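You operate a simulated robot arm through the tools that you are given. There is no shell and no other tool.

Carry out the task below with a simulated robot arm. There is one attempt and no reset: what you move stays moved.

TASK
Unclip the crate and move the LOT 5 and LOT 2 cylinders to the blue cart.
Fine: stand them upright on the cart's top, brake kept on; the third stays in its ring, the lid stays open. Set down upright: what you pick out.

It is judged by the outcome, as a careful person would: the job done as asked, and still so three seconds after it is handed in. It fails if anything else is knocked over, pushed out of place, dropped, spilled or broken. A push-on lid holds only when it is set on centred and level and pressed home; a screw cap is set on level and turned clockwise until tight.

THE ROBOT
A 6-joint arm with a two-finger gripper, fixed in place. Base frame: the origin is at the foot of the arm, x ahead of it, y to its left, z up; the work surface is at about z = 108.7. Readings come in cm, degrees, newtons and seconds.
Its first joint turns from -166.0 to 166.0 degrees. Payload 3.43 kg.
Tool frame: the origin (TCP) lies between the finger pads and is the grasp point; the fingertips stand 2 cm ahead of it; z points along the fingers, y is the line along which they close. Largest opening 19 cm; the body of the gripper starts 24.8 cm behind the TCP.
Orientation is told as [roll, pitch, yaw] about the base's x, y, z axes, in that order, counted from this pose: with the fingers straight down and closing along the base's y, the tool's x points along the base's -x, its y along +y and its z along -z.

THE INTERFACE
- The arm moves only by the tool nudge_tool. Its arguments are lists of equal length, an entry for each row: "turn": the turn, a rotation vector about the base's x, y, z in degrees, a list of three; "travel": the shift along the base's x, y, z in cm, a list of three; "jaw": the closure in counts, from 0 (fully open) to 255 (shut). In form: {"turn": [[ax, ay, az], ...], "travel": [[tx, ty, tz], ...], "jaw": [jaw, ...]}. A call has 1 to 20 rows; each row is the pose to reach, as a shift and turn from the pose commanded when the call began. Each row takes 0.2 s and may step no farther than 5 cm and 8.6 degrees from the row before; otherwise, or with a gripper value out of range, the whole call is refused. Where a pose cannot be reached the arm comes as near as it can. A force on the tool above 90 N (or 10 N above the force at the start of the call, whichever is more), or a blocked arm, ends the call early, and 0.2 s more pass. Each finger travels about 4.5 cm/s and halts on what it meets, pressing with about 20 N; the grip force reading is that of the motor and also rises with nothing between the fingers. The clock runs only during rows and for 0.2 s after the last one: add rows that repeat a pose to give the fingers time. The reply holds the time, the measured pose of the TCP, the force on the tool along the base axes, the opening and the grip force, in the units named above and with some noise, with the torque about the TCP (base axes, N m) and any sound that the robot's microphone picked up.
- Cameras (640 x 400 px; columns grow to the right, rows downward): "scene" is fixed at [39.88, -50.08, 154]; the picture's right is [0.61, -0.79, 0.00], its down [-0.52, -0.40, -0.75] and it looks along [0.60, 0.46, -0.66] (base axes); focal length 214 px, centre (320, 200). "wrist" rides on the gripper at [7, -0.8, -28.8] in the tool frame; the picture's right is [0.12, 0.99, 0.00], its down [-0.96, 0.11, -0.25] and it looks along [-0.25, 0.03, 0.97] (tool axes); focal length 261 px, centre (320, 200). There is no depth. A picture from a camera that has moved, and an enlarged one, comes with that camera's place and axes in the base frame and with its lens.
- capture(camera): a new picture of that camera. It takes no simulated time.
- raise_lower(by): slides the trunk up (or, below 0, down) by that many cm; the arm rides with it, the base frame stays. It gives what a move gives, with no picture.
- inspect(camera, box): a new picture of the part [left, top, right, bottom] of that camera's present view, enlarged. It takes no simulated time.
- finish_job(): hands the job in; it is judged then, once.

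Nothing tells you positions but the pictures and the camera data. Unless the task says otherwise, let go and move clear before handing in.

The tools are called after "Call:" as name(argument=value, ...) on one line, values as JSON. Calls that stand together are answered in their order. nudge_tool: Moves the arm, as the interface text tells. Its arguments: {"type":"object","properties":{"turn":{"type":"array"},"travel":{"type":"array"},"jaw":{"type":"array"}},"required":["turn","travel","jaw"]} The other tools are called the same way: raise_lower (by) slides the trunk up or down; capture (camera) takes a picture; inspect (camera, box) takes an enlarged picture of a part of a camera's view; finish_job () hands the job in.

At the start:

```text
t: 0.0
tool_pos: [58.94, 2.52, 140.08]
tcp_rot: [-0.1, -0.2, 0.0]
force: [-0.2, 0.3, 0.1]
wrist_torque: [0.0, 0.02, -0.01]
finger_gap: 19.0
grasp_force: 0.1
trunk travel left (down, up): [-22.5, 1.5]
```

scene: 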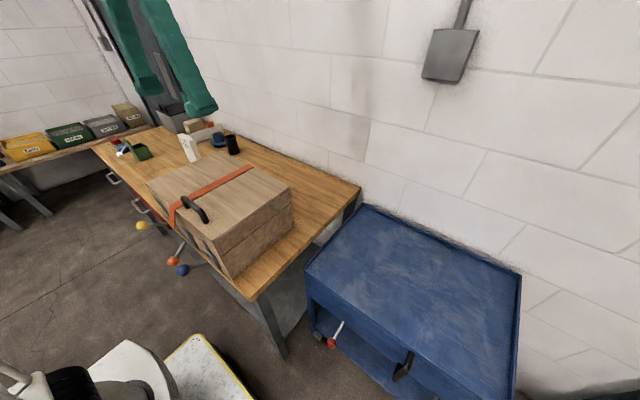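
wrist: 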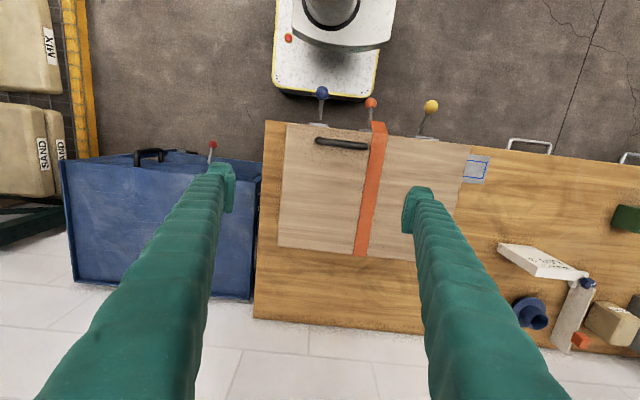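

I see a wooden crate with an orange strap across its lid on a workbench, three levers (blue, orange, yellow) at the bench's near edge, and a blue cart to the right with a red-knobbed lever (probably the brake). I'll look closer before moving anything.

Call:
inspect(camera="scene", box=[120, 120, 320, 300])

Call:
inspect(camera="scene", box=[290, 190, 540, 400])

Call:
inspect(camera="wrist", box=[250, 70, 490, 270])

Call:
inspect(camera="wrist", box=[440, 130, 640, 360])

Call:
inspect(camera="wrist", box=[50, 120, 270, 320])

```text
2.22 times, centred on (220, 210) of scene
camera zoom: at [39.88, -50.08, 154.0], right [0.61, -0.79, 0.0], down [-0.52, -0.4, -0.75], along [0.6, 0.46, -0.66], focal length 477 px, centre (542, 178)
```

zoom: 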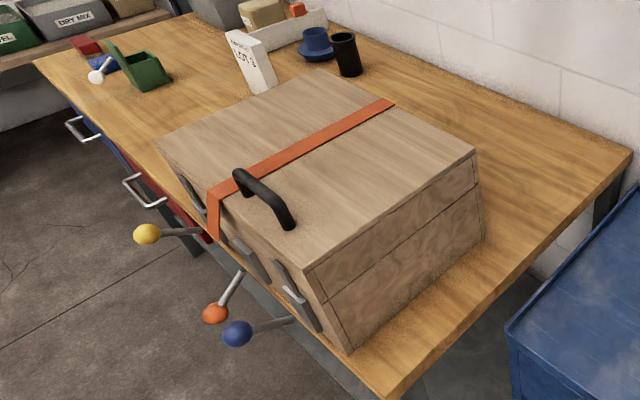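

```text
1.90 times, centred on (415, 295) of scene
camera zoom: at [39.88, -50.08, 154.0], right [0.61, -0.79, 0.0], down [-0.52, -0.4, -0.75], along [0.6, 0.46, -0.66], focal length 408 px, centre (139, 19)
```

zoom: 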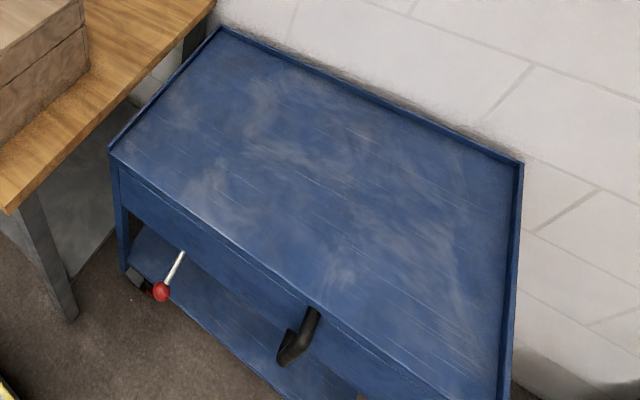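

```text
2.00 times, centred on (370, 170) of wrist
camera zoom: at [51.79, 1.59, 168.85], right [-0.12, 0.99, 0.0], down [0.96, 0.11, 0.25], along [0.25, 0.03, -0.97], focal length 521 px, centre (220, 260)
```

zoom: 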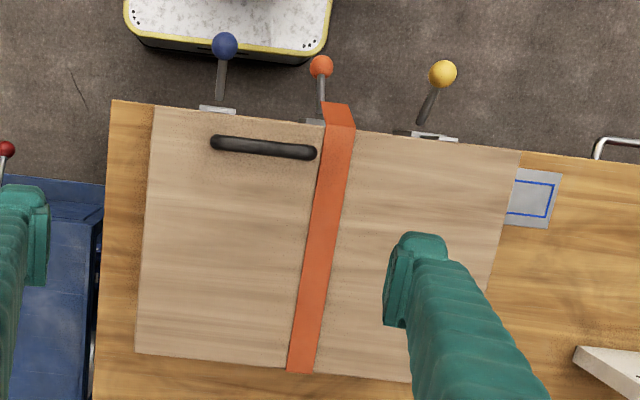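

```text
1.74 times, centred on (540, 245) of wrist
camera zoom: at [51.79, 1.59, 168.85], right [-0.12, 0.99, 0.0], down [0.96, 0.11, 0.25], along [0.25, 0.03, -0.97], focal length 453 px, centre (-63, 122)
```

zoom: 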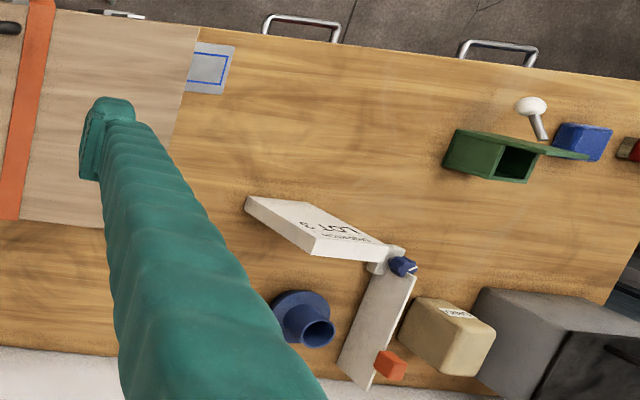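

```text
2.00 times, centred on (160, 220) of wrist
camera zoom: at [51.79, 1.59, 168.85], right [-0.12, 0.99, 0.0], down [0.96, 0.11, 0.25], along [0.25, 0.03, -0.97], focal length 521 px, centre (640, 160)
```

zoom: 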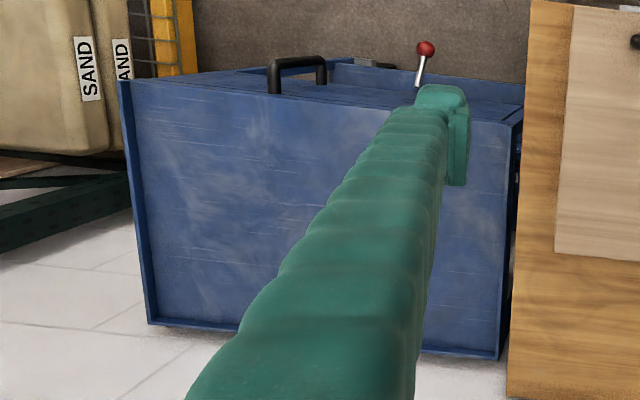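

The lid's top looks to be at z≈108.4, with the bench near z≈87. The three ball levers on the crate front sit at about y = 1, 15 and 29. I'll swing the wrist camera round in free space to look at the crate's front face.

Call:
nudge_tool(turn=[[0, -3.75, 0], [0, -7.5, 0], [0, -11.25, 0], [0, -15, 0], [0, -18.75, 0], [0, -22.5, 0], [0, -26.25, 0], [0, -30, 0], [0, -30, 0]], travel=[[-2.6, 1.55, -2.2], [-5.2, 3.1, -4.4], [-7.8, 4.65, -6.6], [-10.4, 6.2, -8.8], [-13, 7.75, -11], [-15.6, 9.3, -13.2], [-18.2, 10.85, -15.4], [-21, 12.4, -17.6], [-21, 12.4, -17.6]], jaw=[0, 0, 0, 0, 0, 0, 0, 0, 0])

Call:
capture(camera="wrist")

Call:
capture(camera="scene")

```text
t: 2.0
tool_pos: [37.69, 14.79, 122.22]
tcp_rot: [0.1, -30.1, -0.2]
force: [-0.2, 0.6, 0.0]
wrist_torque: [-0.08, -0.09, 0.0]
finger_gap: 18.99
grasp_force: 0.1
trunk travel left (down, up): [-22.5, 1.5]
```

```text
taken
camera wrist: at [17.15, 13.87, 143.45], right [-0.1, 0.99, -0.06], down [0.71, 0.11, 0.7], along [0.7, 0.03, -0.71], focal length 261 px, centre (320, 200)
```

wrist: 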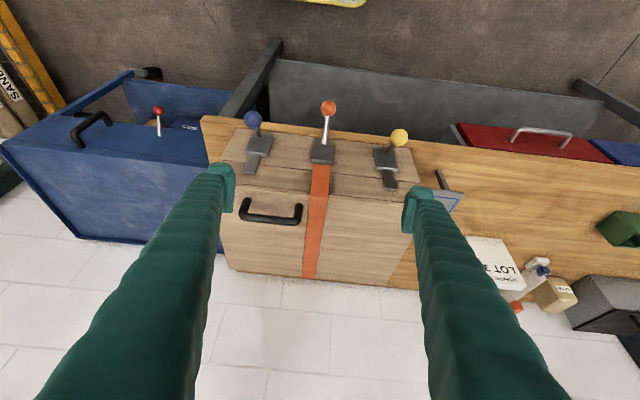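

```text
taken
```

scene: 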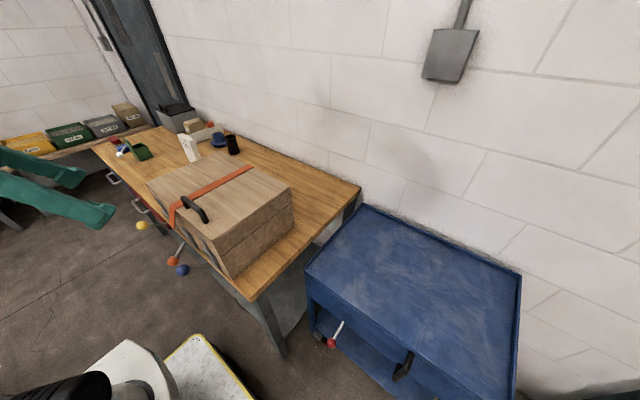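

Call:
inspect(camera="wrist", box=[205, 85, 425, 215])

Call:
inspect(camera="wrist", box=[425, 150, 640, 320])

Call:
inspect(camera="wrist", box=[0, 60, 230, 250])

```text
2.91 times, centred on (315, 150) of wrist
camera zoom: at [17.15, 13.87, 143.45], right [-0.1, 0.99, -0.06], down [0.71, 0.11, 0.7], along [0.7, 0.03, -0.71], focal length 758 px, centre (334, 346)
```

zoom: 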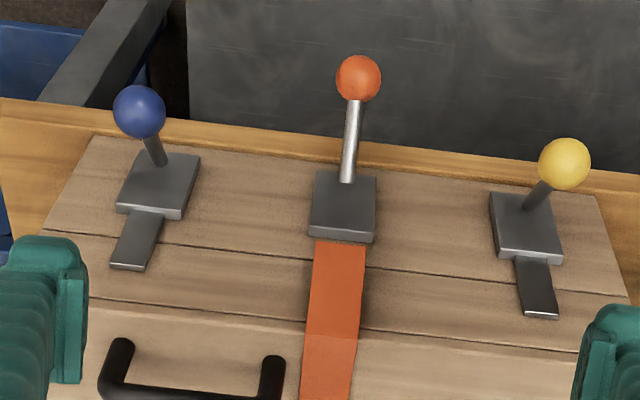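

```text
2.35 times, centred on (532, 235) of wrist
camera zoom: at [17.15, 13.87, 143.45], right [-0.1, 0.99, -0.06], down [0.71, 0.11, 0.7], along [0.7, 0.03, -0.71], focal length 613 px, centre (-180, 118)
```

zoom: 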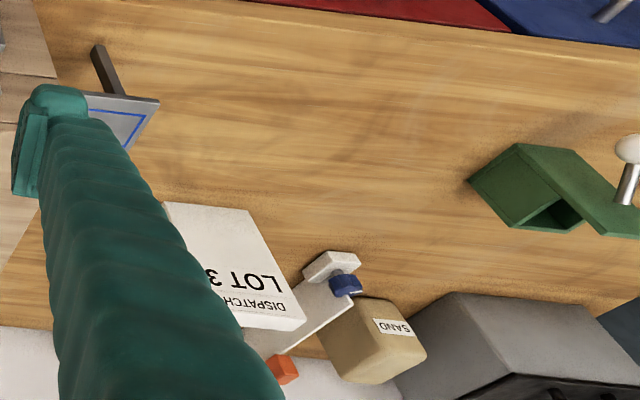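

```text
2.11 times, centred on (115, 155) of wrist
camera zoom: at [17.15, 13.87, 143.45], right [-0.1, 0.99, -0.06], down [0.71, 0.11, 0.7], along [0.7, 0.03, -0.71], focal length 549 px, centre (752, 295)
```

zoom: 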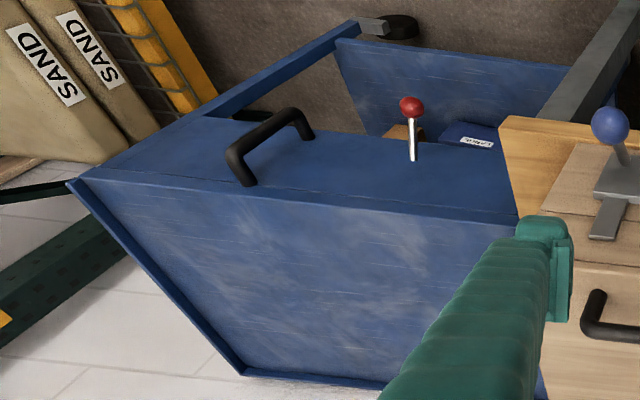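

Call:
inspect(camera="wrist", box=[225, 95, 305, 185])

Call:
inspect(camera="wrist", box=[290, 95, 370, 185])

Call:
inspect(camera="wrist", box=[360, 115, 460, 215])

Call:
inspect(camera="scene", box=[130, 180, 230, 290])

```text
4.44 times, centred on (265, 140) of wrist
camera zoom: at [17.15, 13.87, 143.45], right [-0.1, 0.99, -0.06], down [0.71, 0.11, 0.7], along [0.7, 0.03, -0.71], focal length 1158 px, centre (564, 467)
```

zoom: 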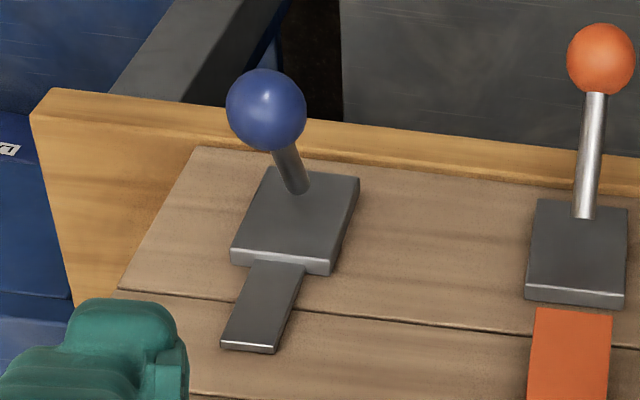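

```text
4.44 times, centred on (330, 140) of wrist
camera zoom: at [17.15, 13.87, 143.45], right [-0.1, 0.99, -0.06], down [0.71, 0.11, 0.7], along [0.7, 0.03, -0.71], focal length 1158 px, centre (276, 467)
```

zoom: 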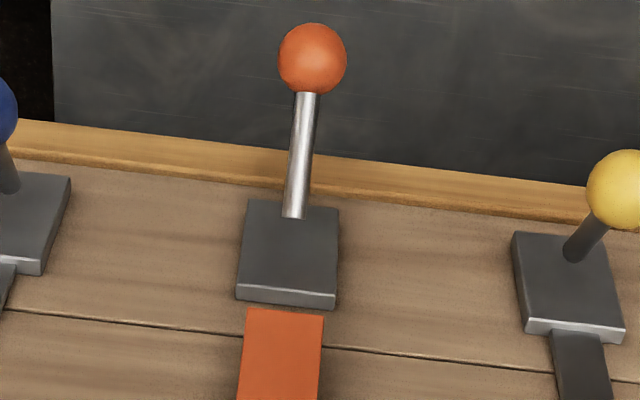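

```text
4.00 times, centred on (410, 165) of wrist
camera zoom: at [17.15, 13.87, 143.45], right [-0.1, 0.99, -0.06], down [0.71, 0.11, 0.7], along [0.7, 0.03, -0.71], focal length 1043 px, centre (-40, 340)
```

zoom: 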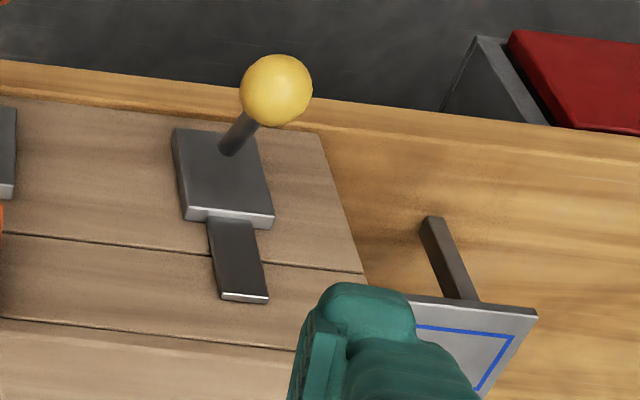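

```text
3.64 times, centred on (180, 235) of scene
camera zoom: at [39.88, -50.08, 154.0], right [0.61, -0.79, 0.0], down [-0.52, -0.4, -0.75], along [0.6, 0.46, -0.66], focal length 780 px, centre (829, 73)
```

zoom: 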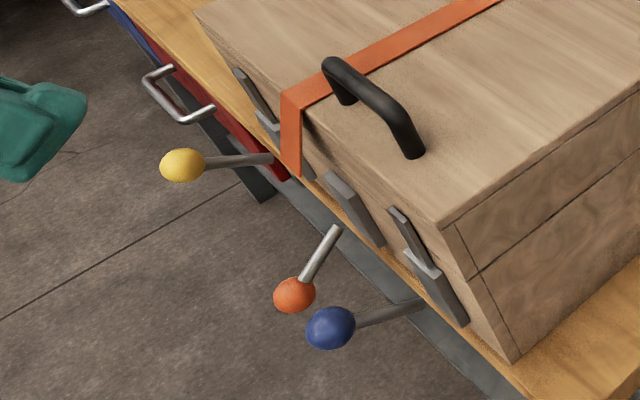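

Blue and yellow clips show metal tongues crossing the lid seam, while the orange one meets the strap. There's also a small grey plate with a blue outline just left of the crate, which I want to see before deciding how the clips release.

Call:
nudge_tool(turn=[[0, 0, 0], [0, 0, 0], [0, 0, 0], [0, 0, 0], [0, 0, 0], [0, 0, 0], [0, 0, 0]], travel=[[0, 4, 0], [0, 8, 0], [0, 12, 0], [0, 16, 0], [0, 20, 0], [0, 24, 0], [0, 24, 0]], jaw=[0, 0, 0, 0, 0, 0, 0])

Call:
capture(camera="wrist")

Call:
inspect(camera="wrist", box=[240, 100, 420, 220])

```text
t: 3.6
tool_pos: [37.9, 39.15, 122.87]
tcp_rot: [0.0, -30.2, 0.0]
force: [0.4, -0.9, 0.0]
wrist_torque: [-0.03, 0.01, -0.01]
finger_gap: 18.97
grasp_force: 0.1
trunk travel left (down, up): [-22.5, 1.5]
```

```text
taken
camera wrist: at [17.29, 38.28, 144.09], right [-0.1, 0.99, -0.06], down [0.71, 0.12, 0.7], along [0.7, 0.03, -0.71], focal length 261 px, centre (320, 200)
```

wrist: 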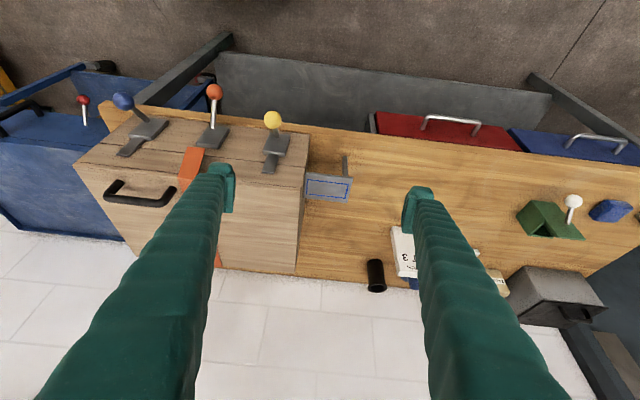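

```text
3.33 times, centred on (330, 160) of wrist
camera zoom: at [17.29, 38.28, 144.09], right [-0.1, 0.99, -0.06], down [0.71, 0.12, 0.7], along [0.7, 0.03, -0.71], focal length 869 px, centre (287, 333)
```

zoom: 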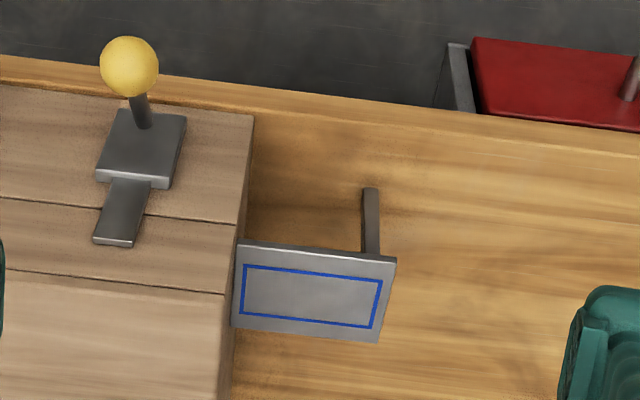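

The plate is a little shelf on a post beside the crate, which I'll leave alone. I'll go above the blue lever ball, estimated at (42.3, 1.1, 98.4), with the tool vertical and check alignment before gripping it.

Call:
nudge_tool(turn=[[0, 3, 0], [0, 6, 0], [0, 9, 0], [0, 12, 0], [0, 15, 0], [0, 18, 0], [0, 21, 0], [0, 24, 0], [0, 27, 0], [0, 30, 0], [0, 30, 0]], travel=[[0.4, -3.8, -1.1], [0.8, -7.6, -2.2], [1.2, -11.4, -3.3], [1.7, -15.2, -4.4], [2.1, -19, -5.5], [2.5, -22.8, -6.6], [3, -26.6, -7.7], [3.5, -30.4, -8.8], [4, -34.2, -9.9], [4.4, -38, -11], [4.4, -38, -11]], jaw=[150, 150, 150, 150, 150, 150, 150, 150, 150, 150, 150])

Call:
capture(camera="wrist")

Call:
capture(camera="scene")

```text
t: 6.0
tool_pos: [42.25, 0.72, 111.74]
tcp_rot: [0.0, -0.1, 0.0]
force: [0.5, 0.8, 0.0]
wrist_torque: [0.0, 0.02, 0.0]
finger_gap: 7.84
grasp_force: 0.1
trunk travel left (down, up): [-22.5, 1.5]
```

```text
taken
camera wrist: at [35.16, -0.06, 140.48], right [-0.12, 0.99, 0.0], down [0.96, 0.12, 0.25], along [0.25, 0.03, -0.97], focal length 261 px, centre (320, 200)
```

wrist: 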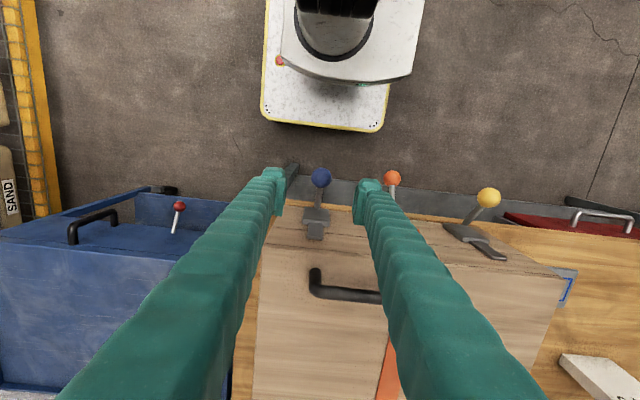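

```text
taken
```

scene: 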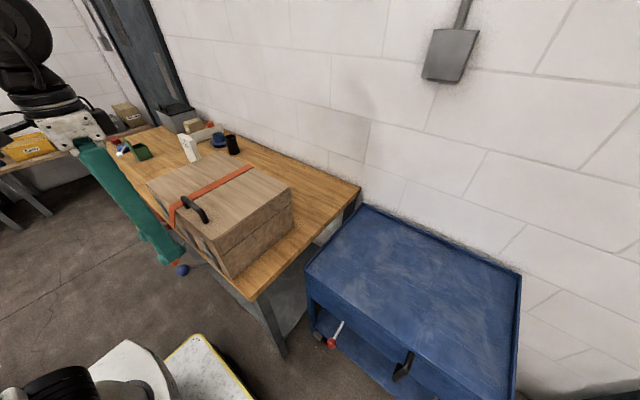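

The blue ball re-measures at (42.3, 1.0, 98.4), right under the open fingers. I'll descend onto it and close.

Call:
nudge_tool(turn=[[0, 0, 0], [0, 0, 0], [0, 0, 0], [0, 0, 0], [0, 0, 0], [0, 0, 0], [0, 0, 0], [0, 0, 0], [0, 0, 0]], travel=[[0, 0.3, -3.5], [0, 0.3, -7], [0, 0.3, -10.5], [0, 0.3, -13.2], [0, 0.3, -13.2], [0, 0.3, -13.2], [0, 0.3, -13.2], [0, 0.3, -13.2], [0, 0.3, -13.2]], jaw=[150, 150, 150, 150, 150, 240, 240, 240, 240])

Call:
capture(camera="wrist")

Call:
inspect(camera="scene", box=[120, 150, 260, 290])

```text
t: 8.0
tool_pos: [42.26, 0.98, 98.18]
tcp_rot: [0.0, -0.1, 0.0]
force: [0.2, 1.2, -0.9]
wrist_torque: [-0.06, 0.07, -0.01]
finger_gap: 2.99
grasp_force: 36.0
trunk travel left (down, up): [-22.5, 1.5]
```

```text
taken
camera wrist: at [35.18, 0.16, 126.85], right [-0.12, 0.99, 0.0], down [0.96, 0.12, 0.25], along [0.25, 0.03, -0.97], focal length 261 px, centre (320, 200)
```

wrist: 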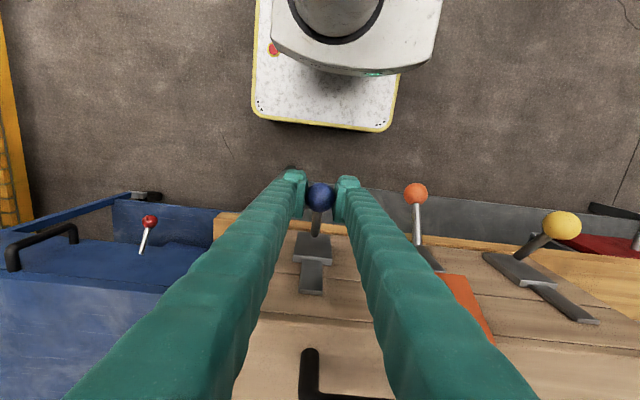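

```text
2.86 times, centred on (190, 220) of scene
camera zoom: at [39.88, -50.08, 154.0], right [0.61, -0.79, 0.0], down [-0.52, -0.4, -0.75], along [0.6, 0.46, -0.66], focal length 613 px, centre (691, 143)
```

zoom: 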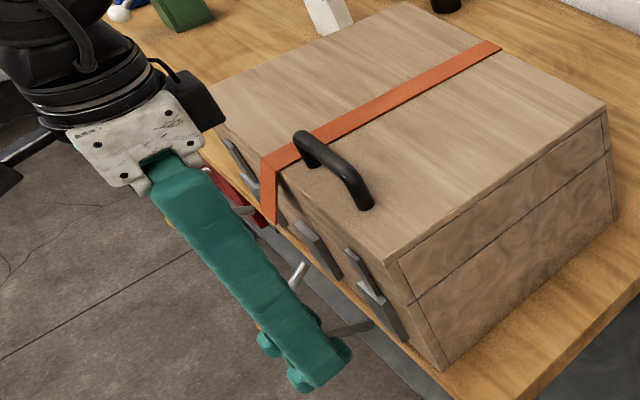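

I've got the blue ball in the grip. I estimate its pivot at about (49.75, 1, 94), with the lever swinging ±30°, so I'll ease it down along that arc a little and watch the force.

Call:
nudge_tool(turn=[[0, 0, 0], [0, 0, 0], [0, 0, 0], [0, 0, 0]], travel=[[-0.34, 0, -0.67], [-0.63, 0, -1.36], [-0.85, 0, -2.1], [-0.85, 0, -2.1]], jaw=[240, 240, 240, 240])

Call:
inspect(camera="wrist", box=[240, 150, 440, 310])

```text
t: 9.0
tool_pos: [41.42, 0.97, 96.18]
tcp_rot: [-0.1, -0.2, 0.0]
force: [3.1, -25.7, 19.2]
wrist_torque: [0.12, -1.2, -0.03]
finger_gap: 2.97
grasp_force: 44.9
trunk travel left (down, up): [-22.5, 1.5]
```

```text
2.50 times, centred on (340, 230) of wrist
camera zoom: at [34.34, 0.19, 124.92], right [-0.12, 0.99, 0.0], down [0.96, 0.12, 0.25], along [0.25, 0.03, -0.97], focal length 652 px, centre (270, 125)
```

zoom: 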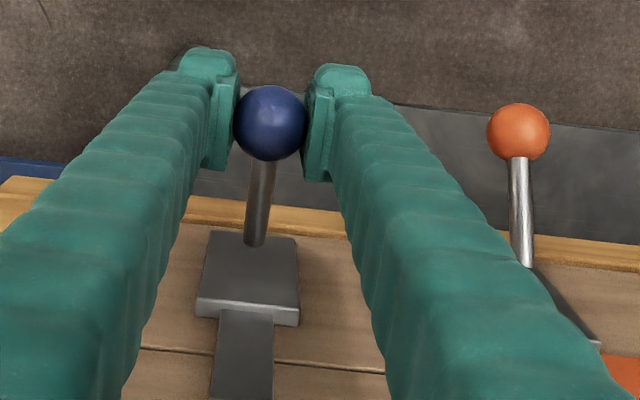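

The lever is giving way with moderate resistance (about 19 N upward). I'll keep following the arc down in steps.

Call:
nudge_tool(turn=[[0, 0, 0], [0, 0, 0], [0, 0, 0], [0, 0, 0], [0, 0, 0]], travel=[[-0.17, 0, -0.7], [-0.27, 0, -1.45], [-0.3, 0, -2.2], [-0.25, 0, -3.0], [-0.25, 0, -3.0]], jaw=[240, 240, 240, 240, 240])

Call:
inspect(camera="wrist", box=[240, 150, 440, 310])

```text
t: 10.2
tool_pos: [41.16, 1.13, 93.18]
tcp_rot: [0.0, -0.2, 0.0]
force: [-11.8, -32.4, 13.5]
wrist_torque: [0.55, -1.1, 0.03]
finger_gap: 2.96
grasp_force: 45.1
trunk travel left (down, up): [-22.5, 1.5]
```

```text
2.50 times, centred on (340, 230) of wrist
camera zoom: at [33.96, 0.15, 121.94], right [-0.12, 0.99, 0.0], down [0.96, 0.11, 0.25], along [0.25, 0.03, -0.97], focal length 652 px, centre (270, 125)
```

zoom: 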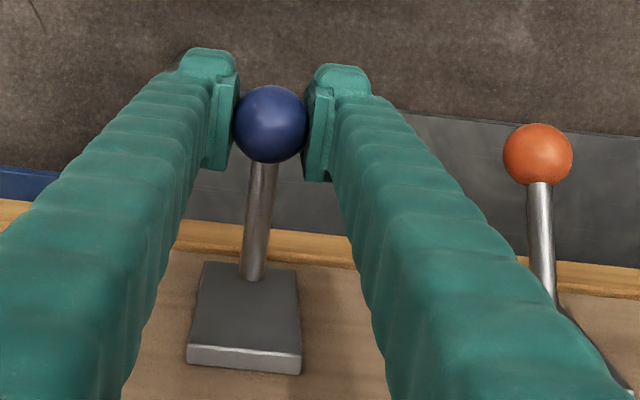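

The tongue appears to have withdrawn as the blue lever passes horizontal. I'll carry it on down to the orange lever's angle.

Call:
nudge_tool(turn=[[0, 0, 0], [0, 0, 0], [0, 0, 0], [0, 0, 0], [0, 0, 0]], travel=[[0.12, 0, -0.75], [0.3, 0, -1.5], [0.55, 0, -2.2], [0.95, 0, -3.1], [0.95, 0, -3.1]], jaw=[240, 240, 240, 240, 240])

Call:
capture(camera="wrist")

```text
t: 11.4
tool_pos: [41.98, 0.99, 90.14]
tcp_rot: [-0.1, -0.2, 0.0]
force: [-18.2, -19.3, 2.8]
wrist_torque: [0.45, -1.13, 0.19]
finger_gap: 2.95
grasp_force: 45.4
trunk travel left (down, up): [-22.5, 1.5]
```

```text
taken
camera wrist: at [34.92, 0.15, 118.85], right [-0.12, 0.99, 0.0], down [0.96, 0.11, 0.25], along [0.25, 0.03, -0.97], focal length 261 px, centre (320, 200)
```

wrist: 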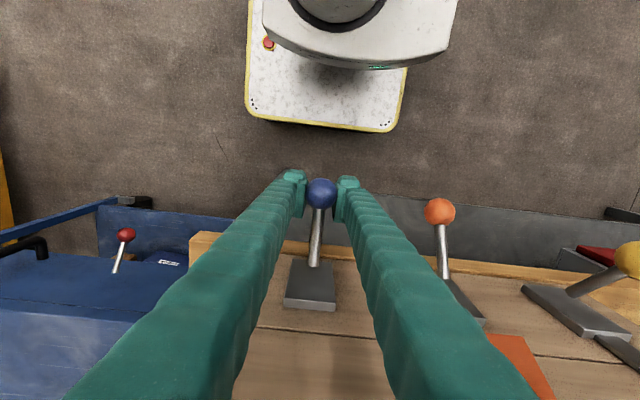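

Blue's tongue is gone and its lever now hangs nearly like the orange one. I'll give it the last half-centimetre, then open the fingers slowly and see whether it stays.

Call:
nudge_tool(turn=[[0, 0, 0], [0, 0, 0], [0, 0, 0], [0, 0, 0], [0, 0, 0], [0, 0, 0]], travel=[[0.2, 0, -0.4], [0.3, 0, -0.7], [0.3, 0, -0.7], [0.3, 0, -0.7], [0.3, 0, -0.7], [0.3, 0, -0.7]], jaw=[240, 240, 200, 160, 150, 150])

Call:
capture(camera="wrist")

```text
t: 12.8
tool_pos: [42.45, 1.19, 89.41]
tcp_rot: [0.0, -0.2, 0.0]
force: [0.8, -0.4, 0.0]
wrist_torque: [0.04, -0.05, 0.0]
finger_gap: 7.81
grasp_force: 0.0
trunk travel left (down, up): [-22.5, 1.5]
```

```text
taken
camera wrist: at [35.33, 0.23, 118.08], right [-0.12, 0.99, 0.0], down [0.96, 0.12, 0.25], along [0.25, 0.03, -0.97], focal length 261 px, centre (320, 200)
```

wrist: 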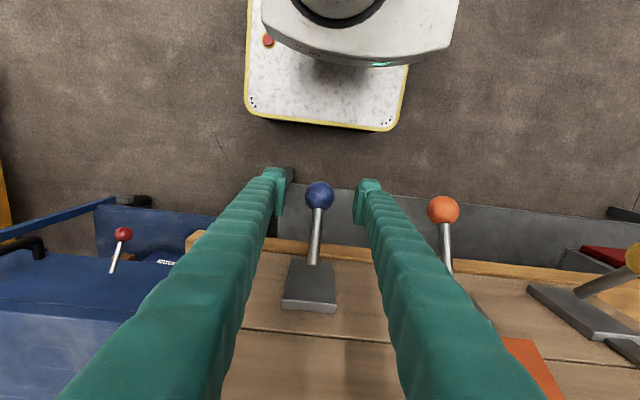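

Blue stays down and open. Next I'll lift clear and move over the yellow ball at about (42.3, 29.1, 98.3).

Call:
nudge_tool(turn=[[0, 0, 0], [0, 0, 0], [0, 0, 0], [0, 0, 0], [0, 0, 0], [0, 0, 0], [0, 0, 0], [0, 0, 0], [0, 0, 0], [0, 0, 0], [0, 0, 0], [0, 0, 0], [0, 0, 0]], travel=[[0, 0, 4.5], [0, 0, 9], [0, 0, 13.5], [0, 0, 18], [0, 0, 22], [-0.1, 4, 22], [-0.1, 8, 22], [-0.1, 12, 22], [-0.1, 16, 22], [-0.1, 20, 22], [-0.1, 24, 22], [-0.1, 28, 22], [-0.1, 28, 22]], jaw=[150, 150, 150, 150, 150, 150, 150, 150, 150, 150, 150, 150, 150])

Call:
capture(camera="wrist")

```text
t: 15.6
tool_pos: [42.32, 29.06, 111.22]
tcp_rot: [0.0, -0.3, -0.1]
force: [0.3, -0.1, 0.1]
wrist_torque: [0.01, 0.03, -0.01]
finger_gap: 7.82
grasp_force: 0.0
trunk travel left (down, up): [-22.5, 1.5]
```

```text
taken
camera wrist: at [35.22, 28.29, 139.85], right [-0.12, 0.99, 0.0], down [0.96, 0.11, 0.25], along [0.25, 0.03, -0.97], focal length 261 px, centre (320, 200)
```

wrist: 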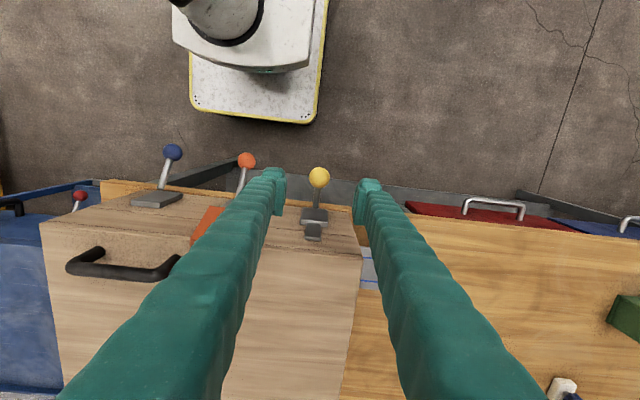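

Yellow ball confirmed at (42.3, 29.0, 98.3). I'll descend, grip it, and swing it down along the same arc.

Call:
nudge_tool(turn=[[0, 0, 0], [0, 0, 0], [0, 0, 0], [0, 0, 0], [0, 0, 0], [0, 0, 0], [0, 0, 0], [0, 0, 0], [0, 0, 0]], travel=[[0, 0, -3.5], [0, 0, -7], [0, 0, -10.5], [0, 0, -13], [0, 0, -13], [0, 0, -13], [0, 0, -13], [0, 0, -13], [0, 0, -13]], jaw=[150, 150, 150, 150, 150, 240, 240, 240, 240])

Call:
nudge_tool(turn=[[0, 0, 0], [0, 0, 0], [0, 0, 0], [0, 0, 0], [0, 0, 0], [0, 0, 0]], travel=[[-0.34, 0, -0.67], [-0.63, 0, -1.36], [-0.85, 0, -2.1], [-1.02, 0, -2.8], [-1.12, 0, -3.55], [-1.15, 0, -4.3]], jaw=[240, 240, 240, 240, 240, 240])

Call:
capture(camera="wrist")

```text
t: 17.6
tool_pos: [42.44, 29.01, 98.35]
tcp_rot: [-0.1, -0.2, 0.0]
force: [2.5, -20.0, -0.8]
wrist_torque: [-0.06, -0.05, -0.06]
finger_gap: 2.98
grasp_force: 36.2
trunk travel left (down, up): [-22.5, 1.5]
```

```text
t: 19.0
tool_pos: [40.93, 28.95, 94.12]
tcp_rot: [0.0, -0.3, 0.0]
force: [-12.4, -26.7, 17.0]
wrist_torque: [0.28, -1.13, 0.0]
finger_gap: 2.94
grasp_force: 44.8
trunk travel left (down, up): [-22.5, 1.5]
```

```text
taken
camera wrist: at [33.99, 28.16, 122.91], right [-0.12, 0.99, 0.0], down [0.96, 0.11, 0.25], along [0.25, 0.03, -0.97], focal length 261 px, centre (320, 200)
```

wrist: 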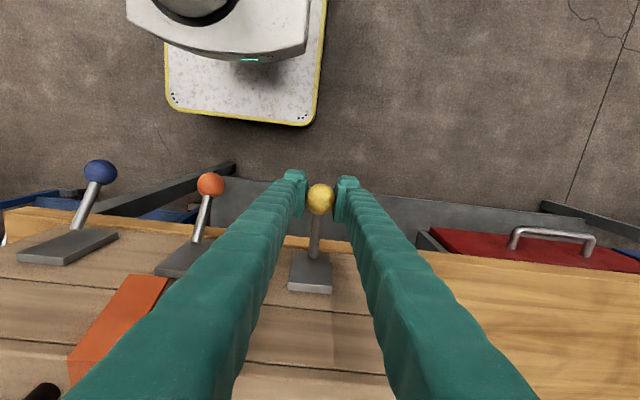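

Yellow is coming down the same way and its tongue has already withdrawn. I'll continue to the bottom and release.

Call:
nudge_tool(turn=[[0, 0, 0], [0, 0, 0], [0, 0, 0], [0, 0, 0], [0, 0, 0], [0, 0, 0], [0, 0, 0], [0, 0, 0], [0, 0, 0], [0, 0, 0]], travel=[[0.03, 0, -0.75], [0.13, 0, -1.5], [0.3, 0, -2.2], [0.52, 0, -2.94], [0.8, 0, -3.6], [1.2, 0, -4.4], [1.3, 0, -4.8], [1.3, 0, -4.8], [1.3, 0, -4.8], [1.3, 0, -4.8]], jaw=[240, 240, 240, 240, 240, 240, 240, 180, 150, 150])

Call:
capture(camera="wrist")

Call:
inspect(camera="scene", box=[120, 150, 260, 290])

```text
t: 21.2
tool_pos: [42.47, 29.22, 89.33]
tcp_rot: [-0.1, -0.2, 0.0]
force: [-0.3, -0.2, -0.1]
wrist_torque: [-0.02, 0.0, -0.01]
finger_gap: 7.83
grasp_force: 0.1
trunk travel left (down, up): [-22.5, 1.5]
```

```text
taken
camera wrist: at [35.36, 28.47, 118.06], right [-0.12, 0.99, 0.0], down [0.96, 0.11, 0.25], along [0.25, 0.03, -0.97], focal length 261 px, centre (320, 200)
```

wrist: 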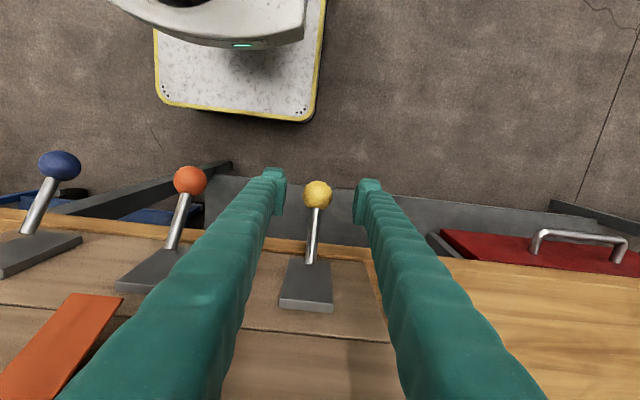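

```text
2.86 times, centred on (190, 220) of scene
camera zoom: at [39.88, -50.08, 154.0], right [0.61, -0.79, 0.0], down [-0.52, -0.4, -0.75], along [0.6, 0.46, -0.66], focal length 613 px, centre (691, 143)
```

zoom: 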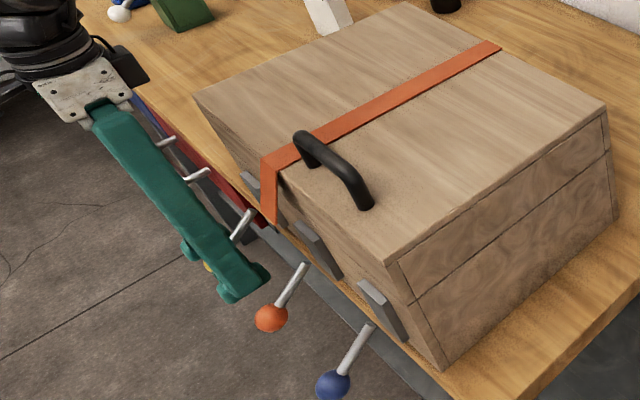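

All three clip levers are now down and both tongues are withdrawn. The bench extends well behind the crate (to x≈120), so the lid has room to swing open. I'll rise clear, turn the gripper 90° so it closes along x, and look at the handle.

Call:
nudge_tool(turn=[[0, 0, 0], [0, 0, 0], [0, 0, 0], [0, 0, 0], [0, 0, -8], [0, 0, -16], [0, 0, -24], [0, 0, -32], [0, 0, -40], [0, 0, -48], [0, 0, -56], [0, 0, -64], [0, 0, -72], [0, 0, -80], [0, 0, -88], [0, 0, -90], [0, 0, -90]], travel=[[0, 0, 4.5], [0, 0, 9], [0, 0, 13.5], [0, 0, 18], [0, 0, 22], [0, 0, 26], [0, -1, 30], [0, -4, 33], [1, -7, 36], [2, -10, 38], [3, -13, 40], [4, -16, 41], [5, -19, 42], [6, -21, 42], [7, -22, 42], [8, -22.5, 42], [8, -22.5, 42]], jaw=[150, 150, 150, 150, 150, 150, 150, 150, 150, 150, 150, 150, 150, 150, 150, 150, 150])

Call:
capture(camera="wrist")

Call:
capture(camera="scene")

```text
t: 24.8
tool_pos: [50.4, 6.55, 131.22]
tcp_rot: [0.0, -0.3, -90.0]
force: [0.0, -0.4, 0.3]
wrist_torque: [0.01, 0.0, 0.04]
finger_gap: 7.81
grasp_force: 0.0
trunk travel left (down, up): [-22.5, 1.5]
```

```text
taken
camera wrist: at [49.63, 13.73, 159.98], right [0.99, 0.12, 0.0], down [0.11, -0.96, 0.25], along [0.03, -0.25, -0.97], focal length 261 px, centre (320, 200)
```

wrist: 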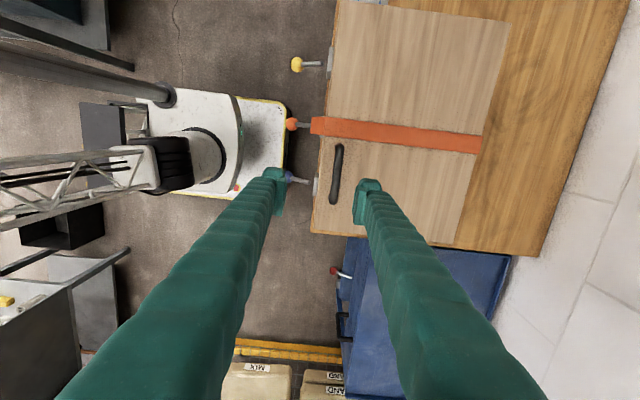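

```text
taken
```

scene: 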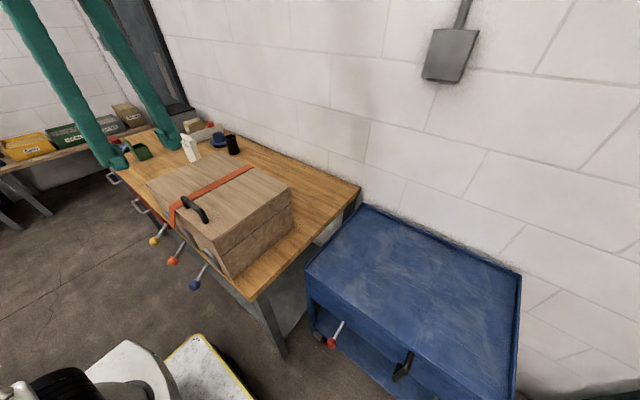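

Call:
inspect(camera="wrist", box=[290, 110, 390, 240])

Call:
inspect(camera="scene", box=[160, 180, 240, 250])

```text
3.08 times, centred on (340, 175) of wrist
camera zoom: at [49.63, 13.73, 159.98], right [0.99, 0.12, 0.0], down [0.11, -0.96, 0.25], along [0.03, -0.25, -0.97], focal length 802 px, centre (258, 277)
```

zoom: 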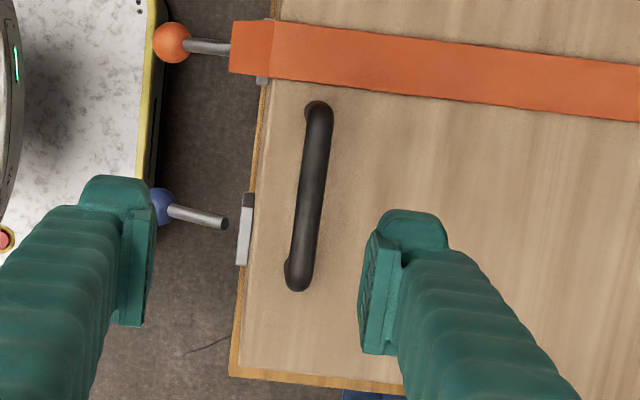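

```text
5.71 times, centred on (200, 215) of scene
camera zoom: at [39.88, -50.08, 154.0], right [0.61, -0.79, 0.0], down [-0.52, -0.4, -0.75], along [0.6, 0.46, -0.66], focal length 1226 px, centre (1006, 114)
```

zoom: 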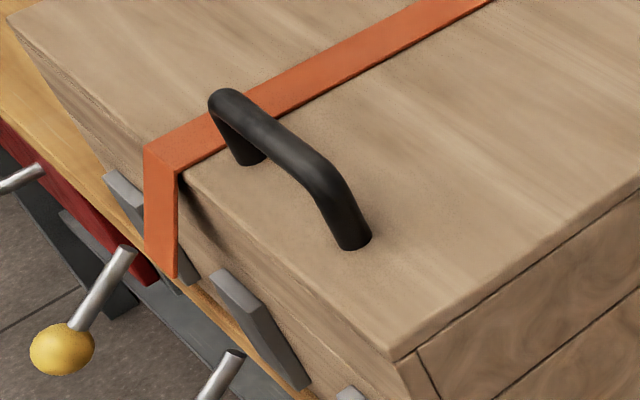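

The handle bar's centre looks to be at about (53.7, 6.5, 112.8), roughly 4 cm above the lid. I'll come down over it and grip the bar.

Call:
nudge_tool(turn=[[0, 0, 0], [0, 0, 0], [0, 0, 0], [0, 0, 0], [0, 0, 0], [0, 0, 0]], travel=[[3.3, 0, 0], [3.3, 0, -4.5], [3.3, 0, -9], [3.3, 0, -13.5], [3.3, 0, -18.4], [3.3, 0, -18.4]], jaw=[150, 150, 150, 150, 150, 150])

Call:
capture(camera="wrist")

Call:
inspect(camera="scene", box=[130, 130, 270, 260])

```text
t: 26.2
tool_pos: [53.64, 6.48, 112.99]
tcp_rot: [-0.1, -0.2, -90.0]
force: [0.6, 0.4, -0.6]
wrist_torque: [-0.05, -0.01, 0.02]
finger_gap: 7.82
grasp_force: 0.0
trunk travel left (down, up): [-22.5, 1.5]
```

```text
taken
camera wrist: at [52.83, 13.6, 141.72], right [0.99, 0.12, 0.0], down [0.12, -0.96, 0.25], along [0.03, -0.25, -0.97], focal length 261 px, centre (320, 200)
```

wrist: 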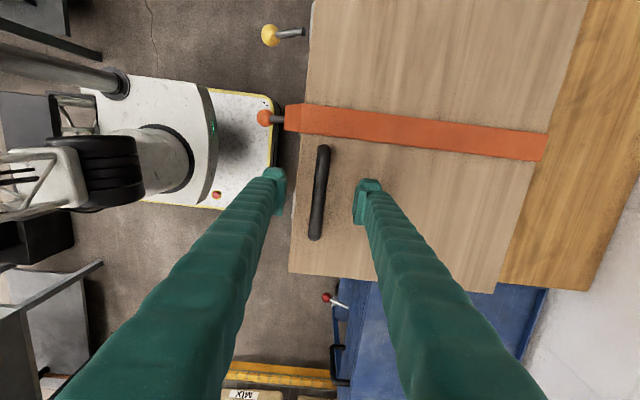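

```text
3.08 times, centred on (200, 195) of scene
camera zoom: at [39.88, -50.08, 154.0], right [0.61, -0.79, 0.0], down [-0.52, -0.4, -0.75], along [0.6, 0.46, -0.66], focal length 660 px, centre (689, 215)
```

zoom: 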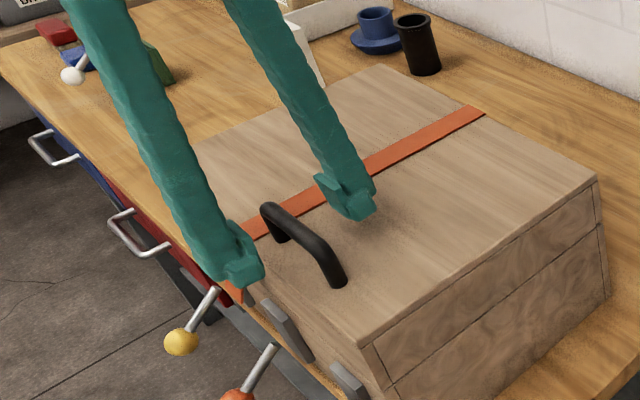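

The bar sits a bit lower than I guessed (centre z≈111.7), so I'll drop another 0.7 cm and close on it, leaving fingertip clearance to the lid.

Call:
nudge_tool(turn=[[0, 0, 0], [0, 0, 0], [0, 0, 0], [0, 0, 0], [0, 0, 0], [0, 0, 0]], travel=[[0, 0, -0.7], [0, 0, -0.7], [0, 0, -0.7], [0, 0, -0.7], [0, 0, -0.7], [0, 0, -0.7]], jaw=[150, 240, 240, 240, 240, 240])

Call:
inspect(camera="scene", box=[130, 130, 270, 260])

```text
t: 27.6
tool_pos: [53.73, 6.4, 112.33]
tcp_rot: [0.0, -0.2, -90.0]
force: [-7.0, 0.1, 1.0]
wrist_torque: [-0.04, 0.01, -0.02]
finger_gap: 1.46
grasp_force: 3.5
trunk travel left (down, up): [-22.5, 1.5]
```

```text
3.08 times, centred on (200, 195) of scene
camera zoom: at [39.88, -50.08, 154.0], right [0.61, -0.79, 0.0], down [-0.52, -0.4, -0.75], along [0.6, 0.46, -0.66], focal length 660 px, centre (689, 215)
```

zoom: 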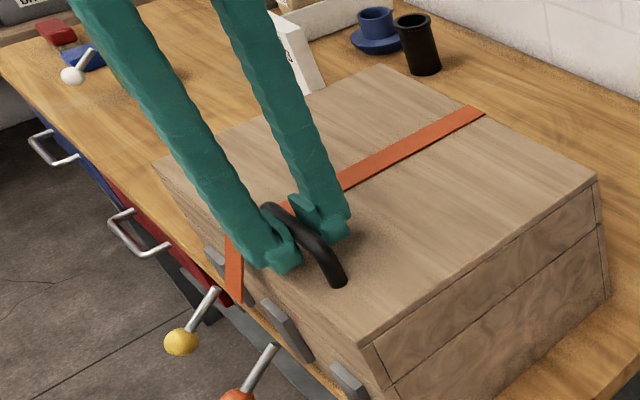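

The fingers are on the bar (gap 1.46). I'll close fully and lift a first few degrees along the expected arc to see whether the lid comes freely.

Call:
nudge_tool(turn=[[0, 0, 0], [0, 0, 0], [0, 0, 0], [0, 0, 0], [0, 0, 0]], travel=[[0, 0, 0], [0, 0, 0], [0.3, 0, 0.6], [0.5, 0, 1.1], [0.5, 0, 1.1]], jaw=[255, 255, 255, 255, 255])

Call:
inspect(camera="scene", box=[130, 130, 330, 290])

```text
t: 28.8
tool_pos: [53.99, 6.49, 113.47]
tcp_rot: [0.0, -0.2, -90.0]
force: [-31.7, -8.7, 11.7]
wrist_torque: [-0.13, -0.12, -0.15]
finger_gap: 1.11
grasp_force: 44.7
trunk travel left (down, up): [-22.5, 1.5]
```

```text
2.50 times, centred on (230, 210) of scene
camera zoom: at [39.88, -50.08, 154.0], right [0.61, -0.79, 0.0], down [-0.52, -0.4, -0.75], along [0.6, 0.46, -0.66], focal length 536 px, centre (545, 175)
```

zoom: 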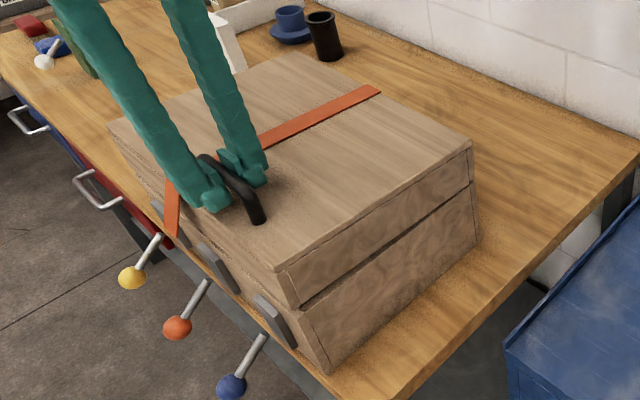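

The seam has opened at the front, so the clips are off and the lid is free. There's a sideways force of −32 N in x, so the real arc needs less x at first. I'll continue up with a corrected path.

Call:
nudge_tool(turn=[[0, 0, 0], [0, 0, 0], [0, 0, 0]], travel=[[-0.1, 0, 0.5], [0.0, 0, 1.2], [0.0, 0, 1.2]], jaw=[255, 255, 255])

Call:
inspect(camera="scene", box=[130, 130, 330, 290])

Call:
capture(camera="wrist")

```text
t: 29.6
tool_pos: [54.52, 6.47, 114.44]
tcp_rot: [0.2, -0.2, -89.9]
force: [15.7, -16.3, -10.7]
wrist_torque: [0.04, -0.06, -0.23]
finger_gap: 1.11
grasp_force: 44.7
trunk travel left (down, up): [-22.5, 1.5]
```

```text
2.50 times, centred on (230, 210) of scene
camera zoom: at [39.88, -50.08, 154.0], right [0.61, -0.79, 0.0], down [-0.52, -0.4, -0.75], along [0.6, 0.46, -0.66], focal length 536 px, centre (545, 175)
```

zoom: 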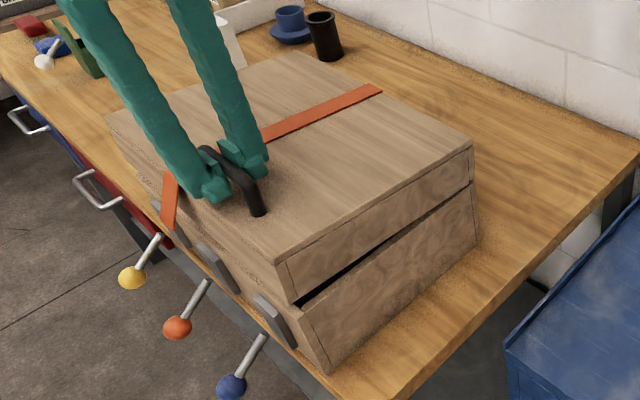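

```text
taken
camera wrist: at [53.65, 13.66, 143.19], right [0.99, 0.12, 0.0], down [0.11, -0.96, 0.25], along [0.03, -0.25, -0.97], focal length 261 px, centre (320, 200)
```

wrist: 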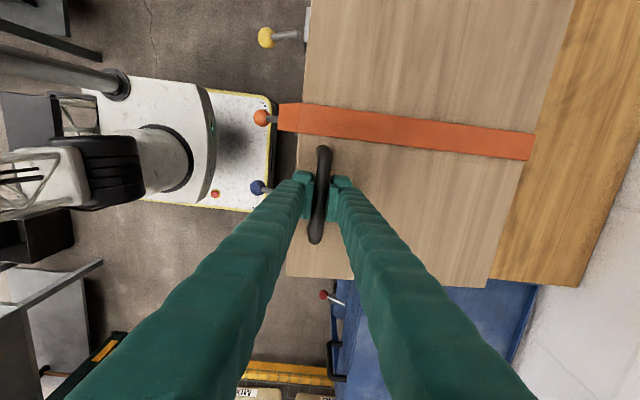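

Force has flipped to +16 N in x, so the true arc lies in between and matches my hinge estimate (about x 80, z 101). I'll continue opening to about 20°.

Call:
nudge_tool(turn=[[0, 0, 0], [0, 0, 0], [0, 0, 0], [0, 0, 0], [0, 0, 0], [0, 0, 0], [0, 0, 0]], travel=[[0.8, 0, 0.9], [1.7, 0, 2.1], [2.6, 0, 3.2], [3.4, 0, 4.1], [4.3, 0, 5.1], [5.1, 0, 6.0], [5.1, 0, 6.0]], jaw=[255, 255, 255, 255, 255, 255, 255])

Call:
inspect(camera="scene", box=[130, 110, 330, 290])

```text
t: 31.2
tool_pos: [59.38, 6.85, 120.66]
tcp_rot: [0.2, -0.1, -90.0]
force: [-37.2, -4.2, 32.3]
wrist_torque: [0.35, -0.35, -0.79]
finger_gap: 1.08
grasp_force: 44.0
trunk travel left (down, up): [-22.5, 1.5]
```

```text
2.22 times, centred on (230, 200) of scene
camera zoom: at [39.88, -50.08, 154.0], right [0.61, -0.79, 0.0], down [-0.52, -0.4, -0.75], along [0.6, 0.46, -0.66], focal length 477 px, centre (520, 200)
```

zoom: 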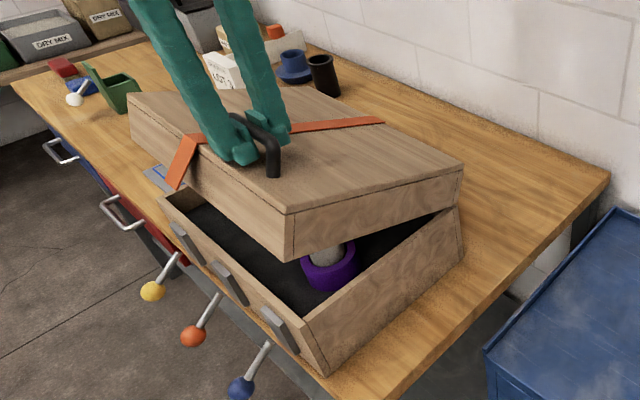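

The lid is up about 20° and I can see a purple ring holding a light cylinder inside. The force pushes my tool outward (~49 N), so the true radius is a little larger. I'll correct the arc outward and continue to ~40°.

Call:
nudge_tool(turn=[[0, 0, 0], [0, 0, 0], [0, 0, 0], [0, 0, 0], [0, 0, 0], [0, 0, 0], [0, 0, 0]], travel=[[-0.3, 0, 0.35], [0.3, 0, 1.0], [1.1, 0, 1.85], [2.0, 0, 2.7], [3.0, 0, 3.5], [4.0, 0, 4.25], [4.0, 0, 4.25]], jaw=[255, 255, 255, 255, 255, 255, 255])

Call:
inspect(camera="scene", box=[130, 90, 330, 290])

```text
t: 32.8
tool_pos: [63.86, 6.72, 124.7]
tcp_rot: [-0.1, -0.2, -90.0]
force: [25.3, 8.9, -39.2]
wrist_torque: [-0.16, 0.34, -0.96]
finger_gap: 1.09
grasp_force: 44.5
trunk travel left (down, up): [-22.5, 1.5]
```

```text
2.00 times, centred on (230, 190) of scene
camera zoom: at [39.88, -50.08, 154.0], right [0.61, -0.79, 0.0], down [-0.52, -0.4, -0.75], along [0.6, 0.46, -0.66], focal length 429 px, centre (500, 220)
```

zoom: 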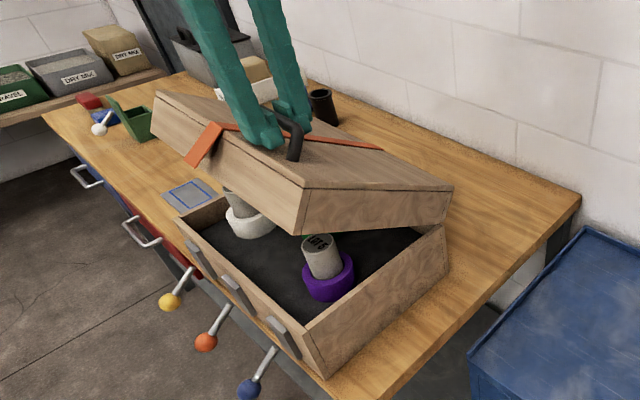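

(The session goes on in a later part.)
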